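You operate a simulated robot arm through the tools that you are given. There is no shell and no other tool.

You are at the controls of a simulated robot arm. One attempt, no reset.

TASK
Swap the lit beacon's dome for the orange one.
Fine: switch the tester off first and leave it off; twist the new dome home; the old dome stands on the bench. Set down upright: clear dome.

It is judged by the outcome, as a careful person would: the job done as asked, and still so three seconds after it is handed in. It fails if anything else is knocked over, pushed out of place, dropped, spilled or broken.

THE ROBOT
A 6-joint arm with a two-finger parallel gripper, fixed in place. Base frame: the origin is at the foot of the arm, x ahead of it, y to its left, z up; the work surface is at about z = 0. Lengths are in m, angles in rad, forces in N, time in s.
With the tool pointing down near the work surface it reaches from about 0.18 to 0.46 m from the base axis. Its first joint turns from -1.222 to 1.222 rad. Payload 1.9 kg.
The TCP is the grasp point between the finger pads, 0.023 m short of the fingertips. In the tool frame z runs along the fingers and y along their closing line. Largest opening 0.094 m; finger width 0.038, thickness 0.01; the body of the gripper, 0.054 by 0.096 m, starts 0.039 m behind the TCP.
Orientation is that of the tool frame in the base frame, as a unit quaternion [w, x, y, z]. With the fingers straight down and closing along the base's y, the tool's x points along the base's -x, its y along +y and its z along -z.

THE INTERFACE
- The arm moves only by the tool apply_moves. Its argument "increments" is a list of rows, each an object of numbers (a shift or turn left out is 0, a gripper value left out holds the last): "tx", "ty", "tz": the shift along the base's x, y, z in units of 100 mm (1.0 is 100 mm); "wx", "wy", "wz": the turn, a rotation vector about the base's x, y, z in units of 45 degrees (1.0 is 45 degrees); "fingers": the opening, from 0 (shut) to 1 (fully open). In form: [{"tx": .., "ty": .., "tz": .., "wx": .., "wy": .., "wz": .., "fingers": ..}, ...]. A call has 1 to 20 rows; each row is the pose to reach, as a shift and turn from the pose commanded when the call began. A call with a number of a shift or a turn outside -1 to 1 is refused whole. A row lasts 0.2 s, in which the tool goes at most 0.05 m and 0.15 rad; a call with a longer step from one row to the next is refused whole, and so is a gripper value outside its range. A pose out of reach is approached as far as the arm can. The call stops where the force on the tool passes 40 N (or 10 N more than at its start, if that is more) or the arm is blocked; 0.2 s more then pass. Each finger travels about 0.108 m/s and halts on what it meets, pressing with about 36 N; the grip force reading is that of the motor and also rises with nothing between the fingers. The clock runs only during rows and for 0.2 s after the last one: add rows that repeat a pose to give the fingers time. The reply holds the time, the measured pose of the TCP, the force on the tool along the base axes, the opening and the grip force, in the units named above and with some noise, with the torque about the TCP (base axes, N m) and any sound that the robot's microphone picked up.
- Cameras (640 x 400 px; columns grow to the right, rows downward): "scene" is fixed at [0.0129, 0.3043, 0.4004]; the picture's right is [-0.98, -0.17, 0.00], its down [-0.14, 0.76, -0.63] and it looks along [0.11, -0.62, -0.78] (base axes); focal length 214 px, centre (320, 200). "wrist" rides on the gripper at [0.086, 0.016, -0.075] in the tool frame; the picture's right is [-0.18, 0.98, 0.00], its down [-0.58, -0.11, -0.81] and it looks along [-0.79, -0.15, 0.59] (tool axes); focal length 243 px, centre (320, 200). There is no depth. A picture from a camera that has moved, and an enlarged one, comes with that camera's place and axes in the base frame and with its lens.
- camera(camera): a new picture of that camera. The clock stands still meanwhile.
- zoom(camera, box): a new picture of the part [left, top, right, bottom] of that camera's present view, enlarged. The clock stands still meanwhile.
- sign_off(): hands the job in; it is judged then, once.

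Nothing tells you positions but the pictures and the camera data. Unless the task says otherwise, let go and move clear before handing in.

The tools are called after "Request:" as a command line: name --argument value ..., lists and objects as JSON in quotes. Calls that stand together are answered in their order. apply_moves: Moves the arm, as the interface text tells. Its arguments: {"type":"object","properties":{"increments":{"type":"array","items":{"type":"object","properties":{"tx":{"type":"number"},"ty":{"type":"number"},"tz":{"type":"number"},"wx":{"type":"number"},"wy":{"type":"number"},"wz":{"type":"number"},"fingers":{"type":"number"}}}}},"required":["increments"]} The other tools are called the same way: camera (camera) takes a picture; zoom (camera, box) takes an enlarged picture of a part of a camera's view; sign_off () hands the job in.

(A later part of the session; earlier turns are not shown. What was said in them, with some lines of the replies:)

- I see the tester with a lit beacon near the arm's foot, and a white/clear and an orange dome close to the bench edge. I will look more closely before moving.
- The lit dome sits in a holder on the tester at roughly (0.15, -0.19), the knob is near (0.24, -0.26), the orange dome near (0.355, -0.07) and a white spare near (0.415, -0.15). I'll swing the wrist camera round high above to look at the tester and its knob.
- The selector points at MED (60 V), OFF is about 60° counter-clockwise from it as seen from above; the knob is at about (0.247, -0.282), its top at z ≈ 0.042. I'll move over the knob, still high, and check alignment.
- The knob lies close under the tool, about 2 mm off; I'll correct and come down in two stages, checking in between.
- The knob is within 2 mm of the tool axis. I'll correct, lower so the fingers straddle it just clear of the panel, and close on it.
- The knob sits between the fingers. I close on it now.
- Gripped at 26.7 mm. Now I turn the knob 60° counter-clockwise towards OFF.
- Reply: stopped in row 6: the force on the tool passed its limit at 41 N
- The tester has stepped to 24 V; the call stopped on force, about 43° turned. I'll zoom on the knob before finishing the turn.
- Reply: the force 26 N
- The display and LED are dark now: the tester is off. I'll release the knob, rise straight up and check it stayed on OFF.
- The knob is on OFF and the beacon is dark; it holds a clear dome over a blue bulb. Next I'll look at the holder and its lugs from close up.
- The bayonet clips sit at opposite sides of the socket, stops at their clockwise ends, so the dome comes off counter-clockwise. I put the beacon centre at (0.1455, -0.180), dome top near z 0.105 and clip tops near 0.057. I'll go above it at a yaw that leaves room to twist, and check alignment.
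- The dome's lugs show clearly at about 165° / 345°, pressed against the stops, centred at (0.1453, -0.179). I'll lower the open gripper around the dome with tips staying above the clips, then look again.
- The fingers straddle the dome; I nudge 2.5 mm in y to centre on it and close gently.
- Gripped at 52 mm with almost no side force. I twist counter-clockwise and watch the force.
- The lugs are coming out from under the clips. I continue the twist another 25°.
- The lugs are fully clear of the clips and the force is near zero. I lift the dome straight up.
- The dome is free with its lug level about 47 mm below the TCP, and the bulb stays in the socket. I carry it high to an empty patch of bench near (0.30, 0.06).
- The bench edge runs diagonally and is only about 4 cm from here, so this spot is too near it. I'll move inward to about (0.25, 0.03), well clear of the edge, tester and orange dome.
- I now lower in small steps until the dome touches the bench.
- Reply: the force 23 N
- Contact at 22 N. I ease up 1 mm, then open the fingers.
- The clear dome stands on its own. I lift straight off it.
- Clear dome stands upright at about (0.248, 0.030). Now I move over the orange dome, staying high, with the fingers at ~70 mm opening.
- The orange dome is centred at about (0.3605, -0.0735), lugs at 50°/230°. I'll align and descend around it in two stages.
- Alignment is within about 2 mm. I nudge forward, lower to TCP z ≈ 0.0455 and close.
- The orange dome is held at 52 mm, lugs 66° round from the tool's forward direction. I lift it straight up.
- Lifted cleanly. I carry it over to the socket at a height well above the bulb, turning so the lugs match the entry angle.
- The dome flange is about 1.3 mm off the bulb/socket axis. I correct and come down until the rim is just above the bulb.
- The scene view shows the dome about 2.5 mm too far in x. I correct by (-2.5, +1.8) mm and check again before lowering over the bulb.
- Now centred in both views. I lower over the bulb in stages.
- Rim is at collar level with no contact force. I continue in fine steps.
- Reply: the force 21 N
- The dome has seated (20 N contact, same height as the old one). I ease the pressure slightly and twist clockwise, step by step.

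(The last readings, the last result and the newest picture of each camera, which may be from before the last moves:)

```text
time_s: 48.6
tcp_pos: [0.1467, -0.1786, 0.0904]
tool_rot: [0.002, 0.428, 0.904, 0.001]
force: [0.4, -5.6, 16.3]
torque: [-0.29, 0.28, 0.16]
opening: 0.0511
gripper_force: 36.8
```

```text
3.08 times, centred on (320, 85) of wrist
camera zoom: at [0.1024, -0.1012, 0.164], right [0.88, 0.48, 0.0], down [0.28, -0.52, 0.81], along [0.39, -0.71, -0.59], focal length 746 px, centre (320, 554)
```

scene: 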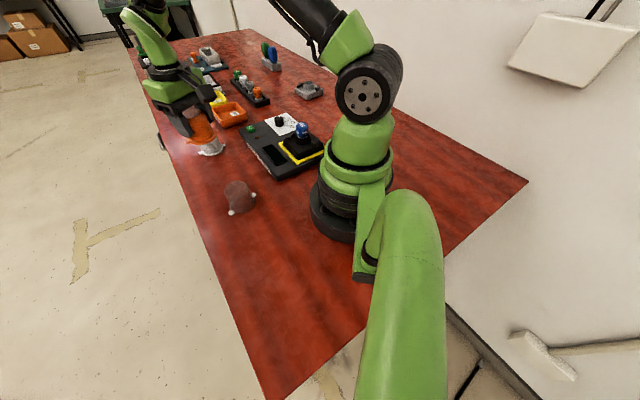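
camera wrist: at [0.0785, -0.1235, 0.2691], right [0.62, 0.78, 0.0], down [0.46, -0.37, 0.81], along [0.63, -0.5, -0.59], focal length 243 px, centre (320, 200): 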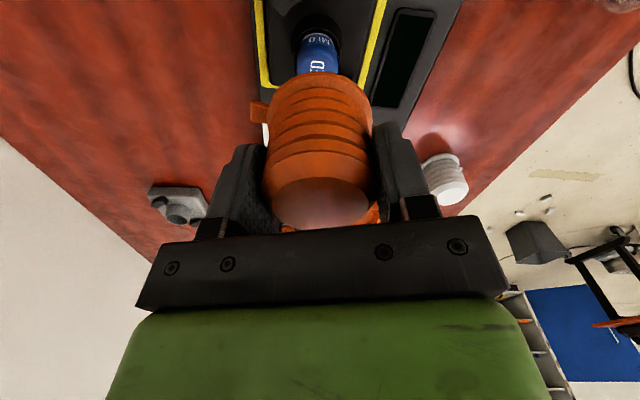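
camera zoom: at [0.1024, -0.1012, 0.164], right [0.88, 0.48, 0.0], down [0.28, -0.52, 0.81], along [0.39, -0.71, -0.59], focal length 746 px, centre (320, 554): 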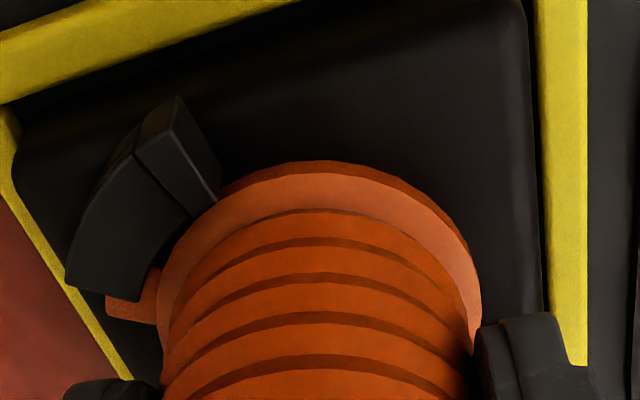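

The lugs are going under the clips. I continue the twist.

Request:
apply_moves --increments '[{"wz": -0.08}, {"wz": -0.16}, {"wz": -0.24}, {"wz": -0.32}, {"wz": -0.4}, {"wz": -0.4}]'

Request:
zoom --camera "scene" --box '[280, 105, 330, 155]'

Request:
zoom --camera "wrist" --box '[230, 20, 410, 150]'

```text
time_s: 50.0
tcp_pos: [0.1452, -0.1773, 0.0909]
tool_rot: [0.002, 0.564, 0.826, 0.001]
force: [1.6, -0.7, 4.9]
torque: [-0.07, 0.06, -0.02]
opening: 0.051
gripper_force: 35.9
```

```text
8.00 times, centred on (305, 130) of scene
camera zoom: at [0.0129, 0.3043, 0.4004], right [-0.98, -0.17, 0.0], down [-0.14, 0.76, -0.63], along [0.11, -0.62, -0.78], focal length 1716 px, centre (440, 760)
```

zoom: 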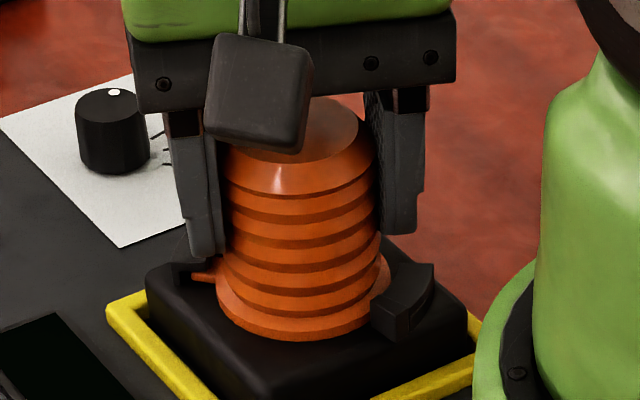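

```text
3.08 times, centred on (320, 85) of wrist
camera zoom: at [0.1282, -0.0912, 0.1643], right [0.98, 0.19, 0.0], down [0.11, -0.58, 0.81], along [0.15, -0.79, -0.59], focal length 746 px, centre (320, 554)
```

zoom: 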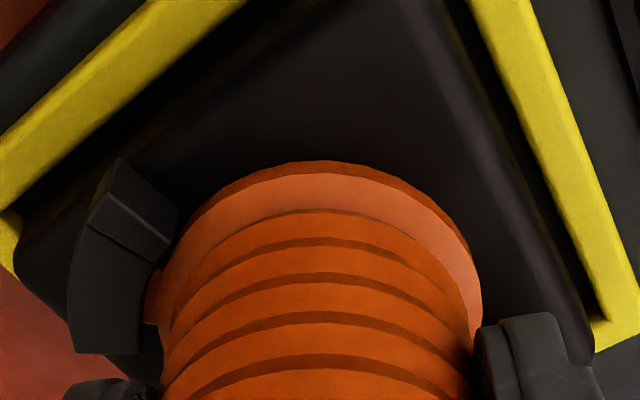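

About 12° remain to the stop. I turn on in small steps and watch the torque.

Request:
apply_moves --increments '[{"wz": -0.04}, {"wz": -0.08}, {"wz": -0.12}, {"wz": -0.16}, {"wz": -0.2}, {"wz": -0.2}]'

Request:
zoom --camera "wrist" --box '[230, 20, 410, 150]'

```text
time_s: 51.4
tcp_pos: [0.1465, -0.1794, 0.0909]
tool_rot: [0.004, 0.626, 0.78, 0.0]
force: [-0.8, -6.7, 25.4]
torque: [0.08, 0.53, 0.08]
opening: 0.0507
gripper_force: 35.9
```

```text
3.08 times, centred on (320, 85) of wrist
camera zoom: at [0.1417, -0.0904, 0.164], right [1.0, 0.03, 0.01], down [0.01, -0.59, 0.81], along [0.03, -0.81, -0.59], focal length 746 px, centre (320, 554)
```

zoom: 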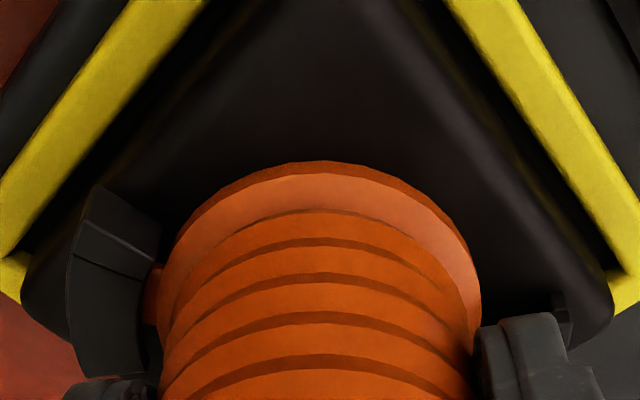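

Request:
zoom --camera "wrist" --box '[245, 70, 295, 130]'

Request:
zoom --camera "scene" --box '[285, 115, 325, 150]'

```text
6.67 times, centred on (270, 100) of wrist
camera zoom: at [0.1417, -0.0904, 0.164], right [1.0, 0.03, 0.01], down [0.01, -0.59, 0.81], along [0.03, -0.81, -0.59], focal length 1618 px, centre (653, 867)
```

zoom: 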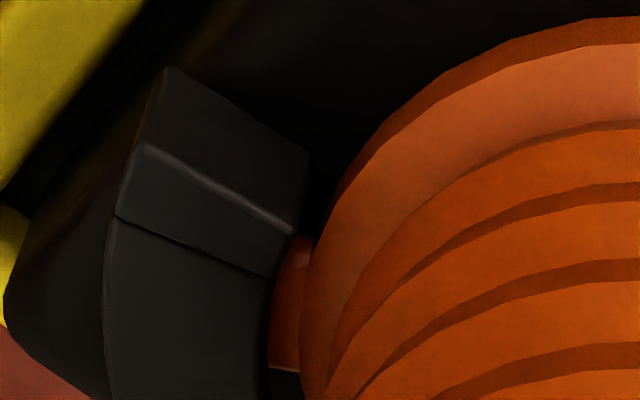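

```text
11.43 times, centred on (305, 132) of scene
camera zoom: at [0.0129, 0.3043, 0.4004], right [-0.98, -0.17, 0.0], down [-0.14, 0.76, -0.63], along [0.11, -0.62, -0.78], focal length 2451 px, centre (491, 971)
```

zoom: 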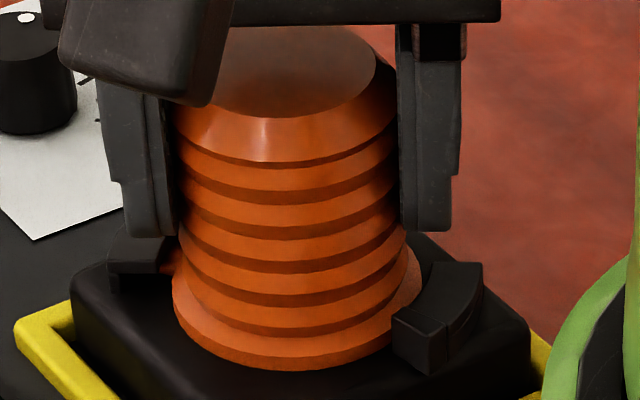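

The lug is now close to the stop; the torque is still low, so I continue in very small steps until it butts home.

Request:
apply_moves --increments '[{"wz": -0.025}, {"wz": -0.05}, {"wz": -0.05}]'

Request:
zoom --camera "wrist" --box '[245, 70, 295, 130]'

```text
time_s: 52.2
tcp_pos: [0.1454, -0.1785, 0.09]
tool_rot: [0.003, 0.642, 0.767, 0.0]
force: [-2.2, -1.1, 8.5]
torque: [0.02, 0.34, 0.1]
opening: 0.0508
gripper_force: 35.9
stopped in row 3: the force on the tool passed its limit at 40 N (the readings are from after the stop); the commanded pose is now the measured one
```

```text
6.67 times, centred on (270, 100) of wrist
camera zoom: at [0.1452, -0.0899, 0.1641], right [1.0, 0.0, 0.0], down [-0.01, -0.59, 0.81], along [0.0, -0.81, -0.59], focal length 1618 px, centre (653, 867)
```

zoom: 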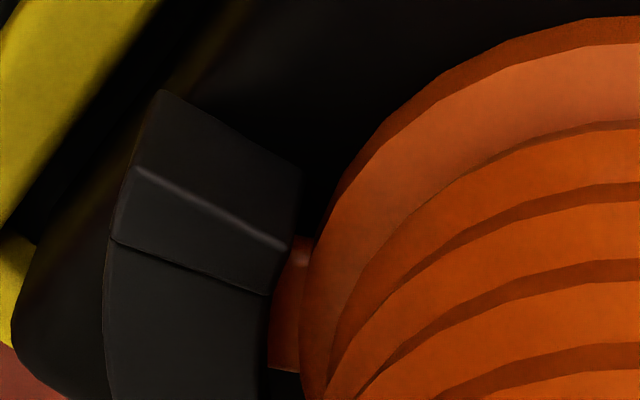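

Request:
apply_moves --increments '[{"tz": 0.004}, {"tz": 0.004, "wz": -0.015}, {"tz": 0.004, "wz": -0.015}]'

Request:
zoom --camera "scene" --box '[285, 115, 325, 150]'

```text
time_s: 53.0
tcp_pos: [0.1462, -0.178, 0.0909]
tool_rot: [0.005, 0.645, 0.764, 0.0]
force: [-10.0, -7.0, 27.2]
torque: [-0.06, 0.45, 0.3]
opening: 0.0504
gripper_force: 36.0
```

```text
11.43 times, centred on (305, 132) of scene
camera zoom: at [0.0129, 0.3043, 0.4004], right [-0.98, -0.17, 0.0], down [-0.13, 0.76, -0.63], along [0.11, -0.62, -0.78], focal length 2451 px, centre (491, 971)
```

zoom: 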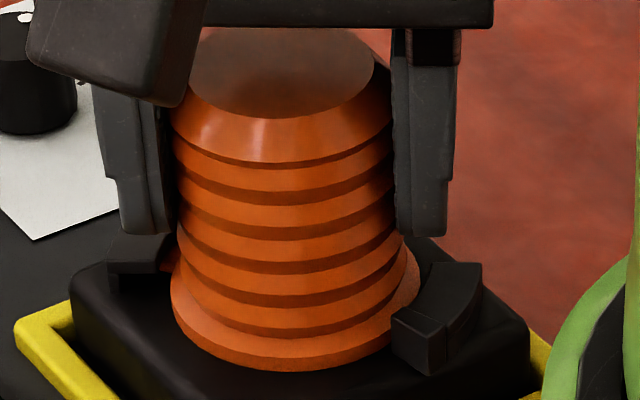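

Request:
apply_moves --increments '[{"tz": 0.004, "wz": -0.012}, {"tz": 0.004, "wz": -0.024}, {"tz": 0.004, "wz": -0.024}]'

Request:
zoom --camera "wrist" --box '[245, 70, 295, 130]'

```text
time_s: 53.9
tcp_pos: [0.1469, -0.1779, 0.0907]
tool_rot: [0.003, 0.652, 0.758, 0.0]
force: [1.1, -1.2, 4.4]
torque: [-0.05, 0.15, 0.18]
opening: 0.0507
gripper_force: 35.5
```

```text
6.67 times, centred on (270, 100) of wrist
camera zoom: at [0.1481, -0.0898, 0.1642], right [1.0, -0.04, 0.0], down [-0.02, -0.59, 0.81], along [-0.03, -0.81, -0.59], focal length 1618 px, centre (653, 867)
```

zoom: 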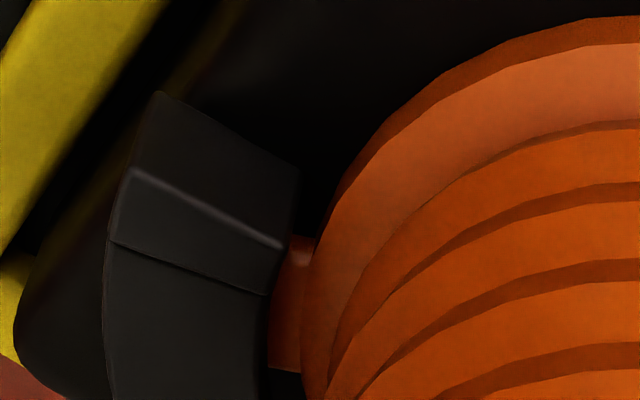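

The clip no longer moves relative to the dome and the torque rose at the stop, so the lugs are home. I open the fingers and look before rising.

Request:
apply_moves --increments '[{"fingers": 0.6}, {"fingers": 0.68}, {"fingers": 0.75}, {"fingers": 0.75}]'

Request:
zoom --camera "wrist" --box '[230, 20, 410, 150]'

Request:
zoom --camera "scene" --box '[270, 100, 330, 160]'

```text
time_s: 54.9
tcp_pos: [0.1463, -0.1785, 0.0913]
tool_rot: [0.003, 0.652, 0.758, 0.001]
force: [0.0, -0.3, 0.1]
torque: [-0.03, -0.04, 0.01]
opening: 0.0706
gripper_force: 0.0
```

```text
3.08 times, centred on (320, 85) of wrist
camera zoom: at [0.1481, -0.0899, 0.1642], right [1.0, -0.04, 0.0], down [-0.02, -0.59, 0.81], along [-0.03, -0.81, -0.59], focal length 746 px, centre (320, 554)
```

zoom: 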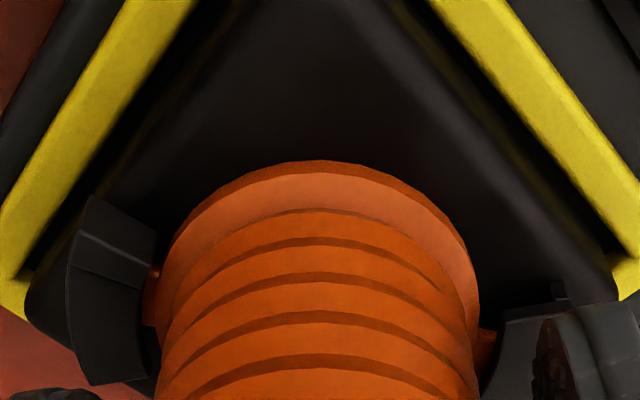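

```text
6.67 times, centred on (300, 130) of scene
camera zoom: at [0.0129, 0.3043, 0.4004], right [-0.98, -0.17, 0.0], down [-0.14, 0.76, -0.63], along [0.11, -0.62, -0.78], focal length 1430 px, centre (453, 667)
```

zoom: 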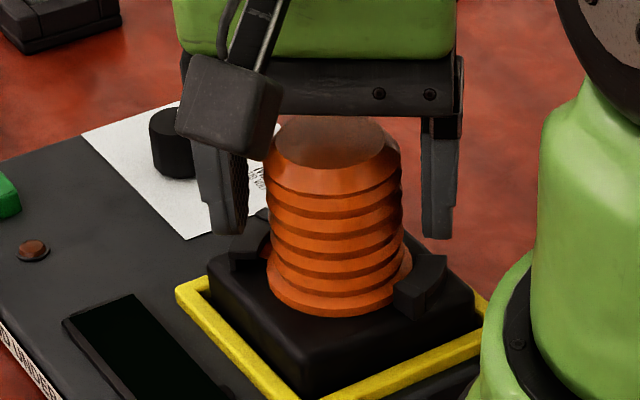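

Released with the dome standing in the socket. I rise straight up and inspect everything.

Request:
apply_moves --increments '[{"tz": 0.1}, {"tz": 0.25}, {"tz": 0.5}, {"tz": 0.75}, {"tz": 0.9}, {"tz": 0.9}]'

Request:
camera --camera "scene"

Request:
zoom --camera "wrist" --box '[220, 0, 420, 120]'

Request:
zoom --camera "scene" --box '[270, 100, 330, 160]'

```text
time_s: 56.2
tcp_pos: [0.1464, -0.177, 0.1815]
tool_rot: [0.003, 0.653, 0.757, 0.001]
force: [-0.4, -0.2, -0.7]
torque: [-0.01, -0.03, -0.03]
opening: 0.0706
gripper_force: 0.0
```

```text
taken
```

scene: 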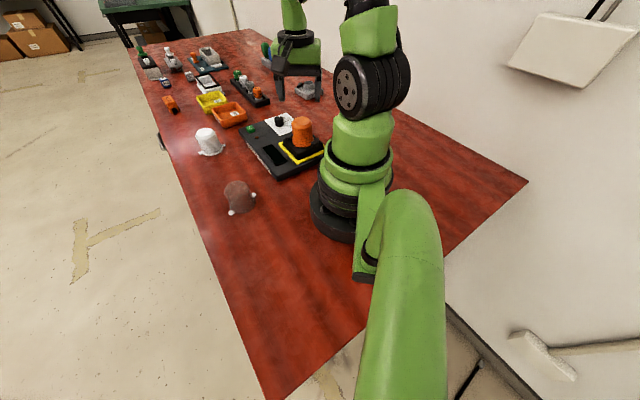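

```text
3.20 times, centred on (320, 60) of wrist
camera zoom: at [0.1473, -0.0895, 0.2548], right [1.0, -0.04, 0.0], down [-0.02, -0.59, 0.81], along [-0.03, -0.81, -0.59], focal length 776 px, centre (320, 648)
```

zoom: 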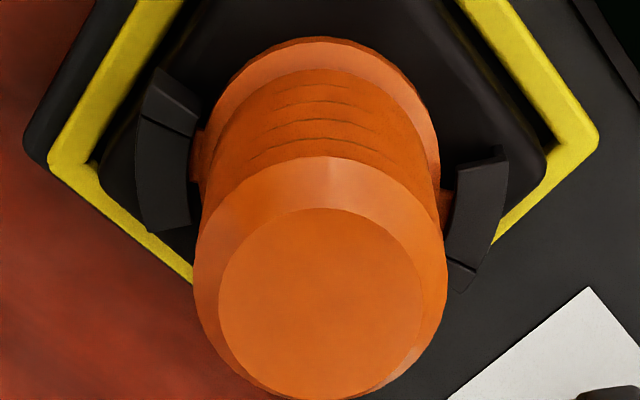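

```text
6.67 times, centred on (300, 130) of scene
camera zoom: at [0.0129, 0.3043, 0.4004], right [-0.98, -0.17, 0.0], down [-0.14, 0.76, -0.63], along [0.11, -0.62, -0.78], focal length 1430 px, centre (453, 667)
```

zoom: 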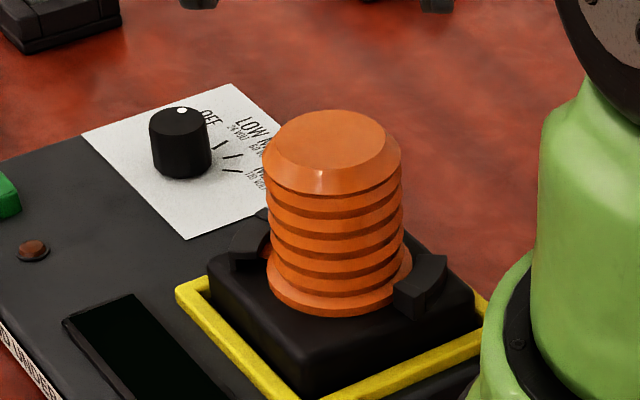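

Request:
zoom --camera "wrist" --box '[255, 10, 305, 60]'

Request:
zoom --camera "wrist" --box '[340, 30, 390, 90]'

Request:
zoom --camera "scene" --box '[200, 160, 280, 230]'

Request:
zoom --camera "scene" --box '[130, 30, 330, 180]'

```text
8.00 times, centred on (280, 35) of wrist
camera zoom: at [0.1473, -0.0895, 0.2548], right [1.0, -0.04, 0.0], down [-0.02, -0.59, 0.81], along [-0.03, -0.81, -0.59], focal length 1941 px, centre (640, 1520)
```

zoom: 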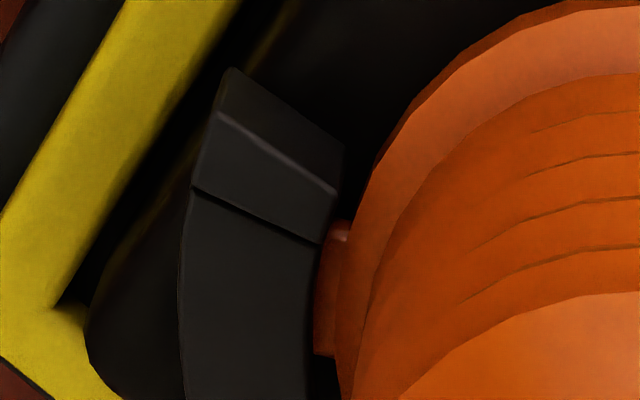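

```text
6.67 times, centred on (365, 60) of wrist
camera zoom: at [0.1473, -0.0895, 0.2548], right [1.0, -0.04, 0.0], down [-0.02, -0.59, 0.81], along [-0.03, -0.81, -0.59], focal length 1618 px, centre (20, 1133)
```

zoom: 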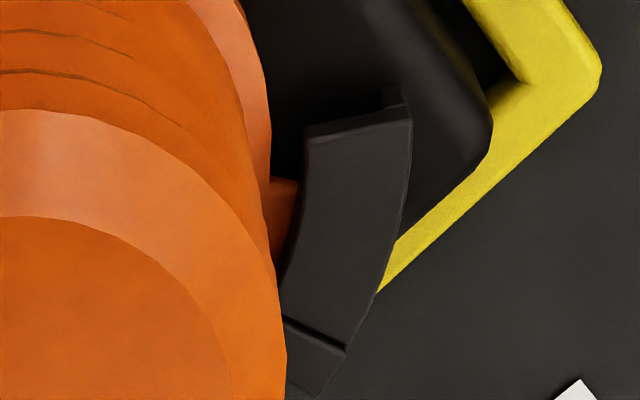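

```text
5.71 times, centred on (240, 195) of scene
camera zoom: at [0.0129, 0.3043, 0.4004], right [-0.98, -0.17, 0.0], down [-0.14, 0.76, -0.63], along [0.11, -0.62, -0.78], focal length 1226 px, centre (777, 229)
```

zoom: 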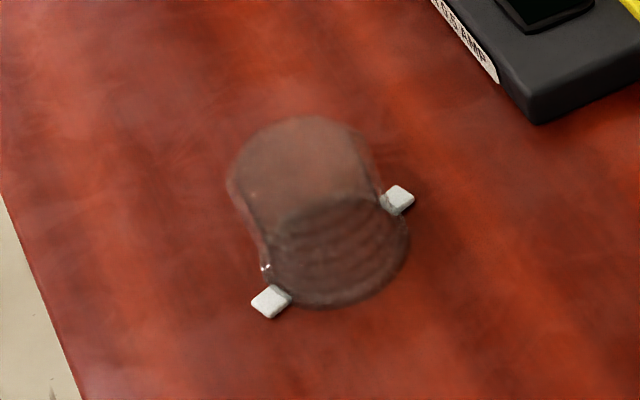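

```text
2.67 times, centred on (230, 105) of scene
camera zoom: at [0.0129, 0.3043, 0.4004], right [-0.98, -0.17, 0.0], down [-0.14, 0.76, -0.63], along [0.11, -0.62, -0.78], focal length 572 px, centre (560, 453)
```

zoom: 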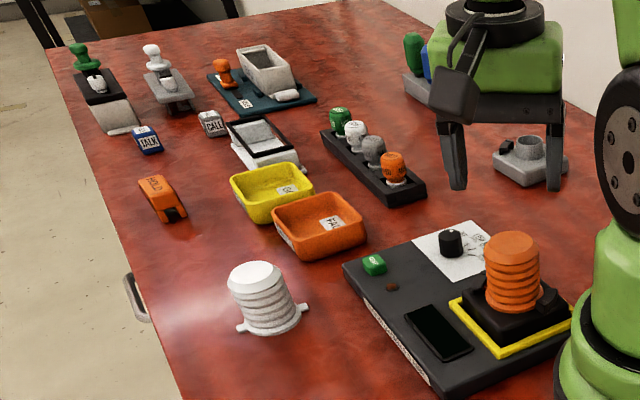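

The orange dome's lugs sit at the same angle against the stops as the old dome's did, the tester is dark with the knob on OFF, the clear dome stands upright and nothing else has moved. I raise the arm well clear and take a last look.

Request:
apply_moves --increments '[{"tz": 0.25}, {"tz": 0.5}, {"tz": 0.75, "tx": 0.1, "ty": 0.05}, {"tz": 1.0, "tx": 0.3, "ty": 0.1}, {"tz": 1.0, "tx": 0.5, "ty": 0.2}, {"tz": 1.0, "tx": 0.5, "ty": 0.2}]'

Request:
camera --camera "scene"

Request:
zoom --camera "scene" --box '[170, 90, 350, 230]'

```text
time_s: 57.6
tcp_pos: [0.1962, -0.1576, 0.2826]
tool_rot: [0.003, 0.651, 0.759, 0.0]
force: [0.8, 1.2, -0.2]
torque: [0.0, 0.0, 0.02]
opening: 0.0704
gripper_force: 0.0
```

```text
taken
```

scene: 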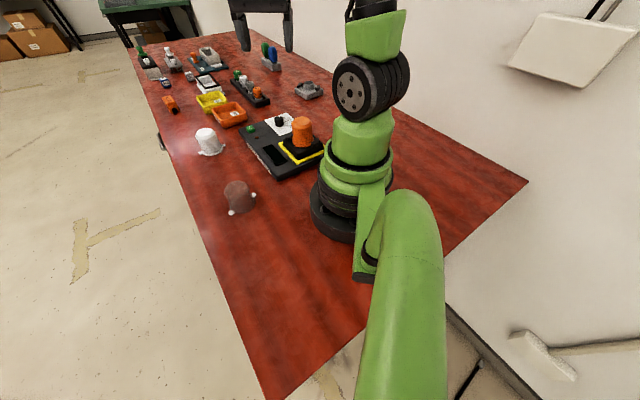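

```text
2.86 times, centred on (260, 160) of scene
camera zoom: at [0.0129, 0.3043, 0.4004], right [-0.98, -0.17, 0.0], down [-0.14, 0.76, -0.63], along [0.11, -0.62, -0.78], focal length 613 px, centre (491, 314)
```

zoom: 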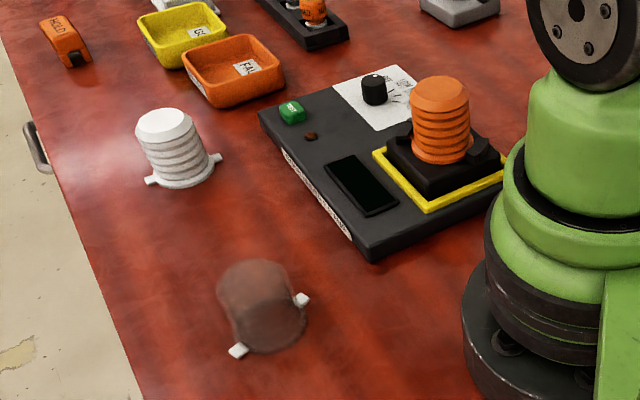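

The orange dome is twisted home on the beacon, the tester is off and the clear dome stands upright on the bench. Everything else is in place and the arm is clear, so I hand the job in.

Request:
sign_off

```text
The job is handed in.
```

The lit beacon now has the orange dome, and the job is handed in. I don't have the judging result.

- **Tester:** I turned the knob from 60 V to OFF before touching the dome. The display and lamp were still dark in the last picture.
- **Orange dome:** It is seated and twisted clockwise to the stop. Its lugs sit at the same angle in the clips as the old dome's did. I took it as home from that match and the rise in torque, because no click was reported.
- **Clear dome:** It stands upright on the bench at about (0.25, 0.03), about 10 cm from the edge.
- **Beacon base:** It may have turned about 1.5° inside its yellow frame during the final twist, which is within my measuring error. The tester itself did not move.

Nothing else was touched, and the gripper is open and raised clear.
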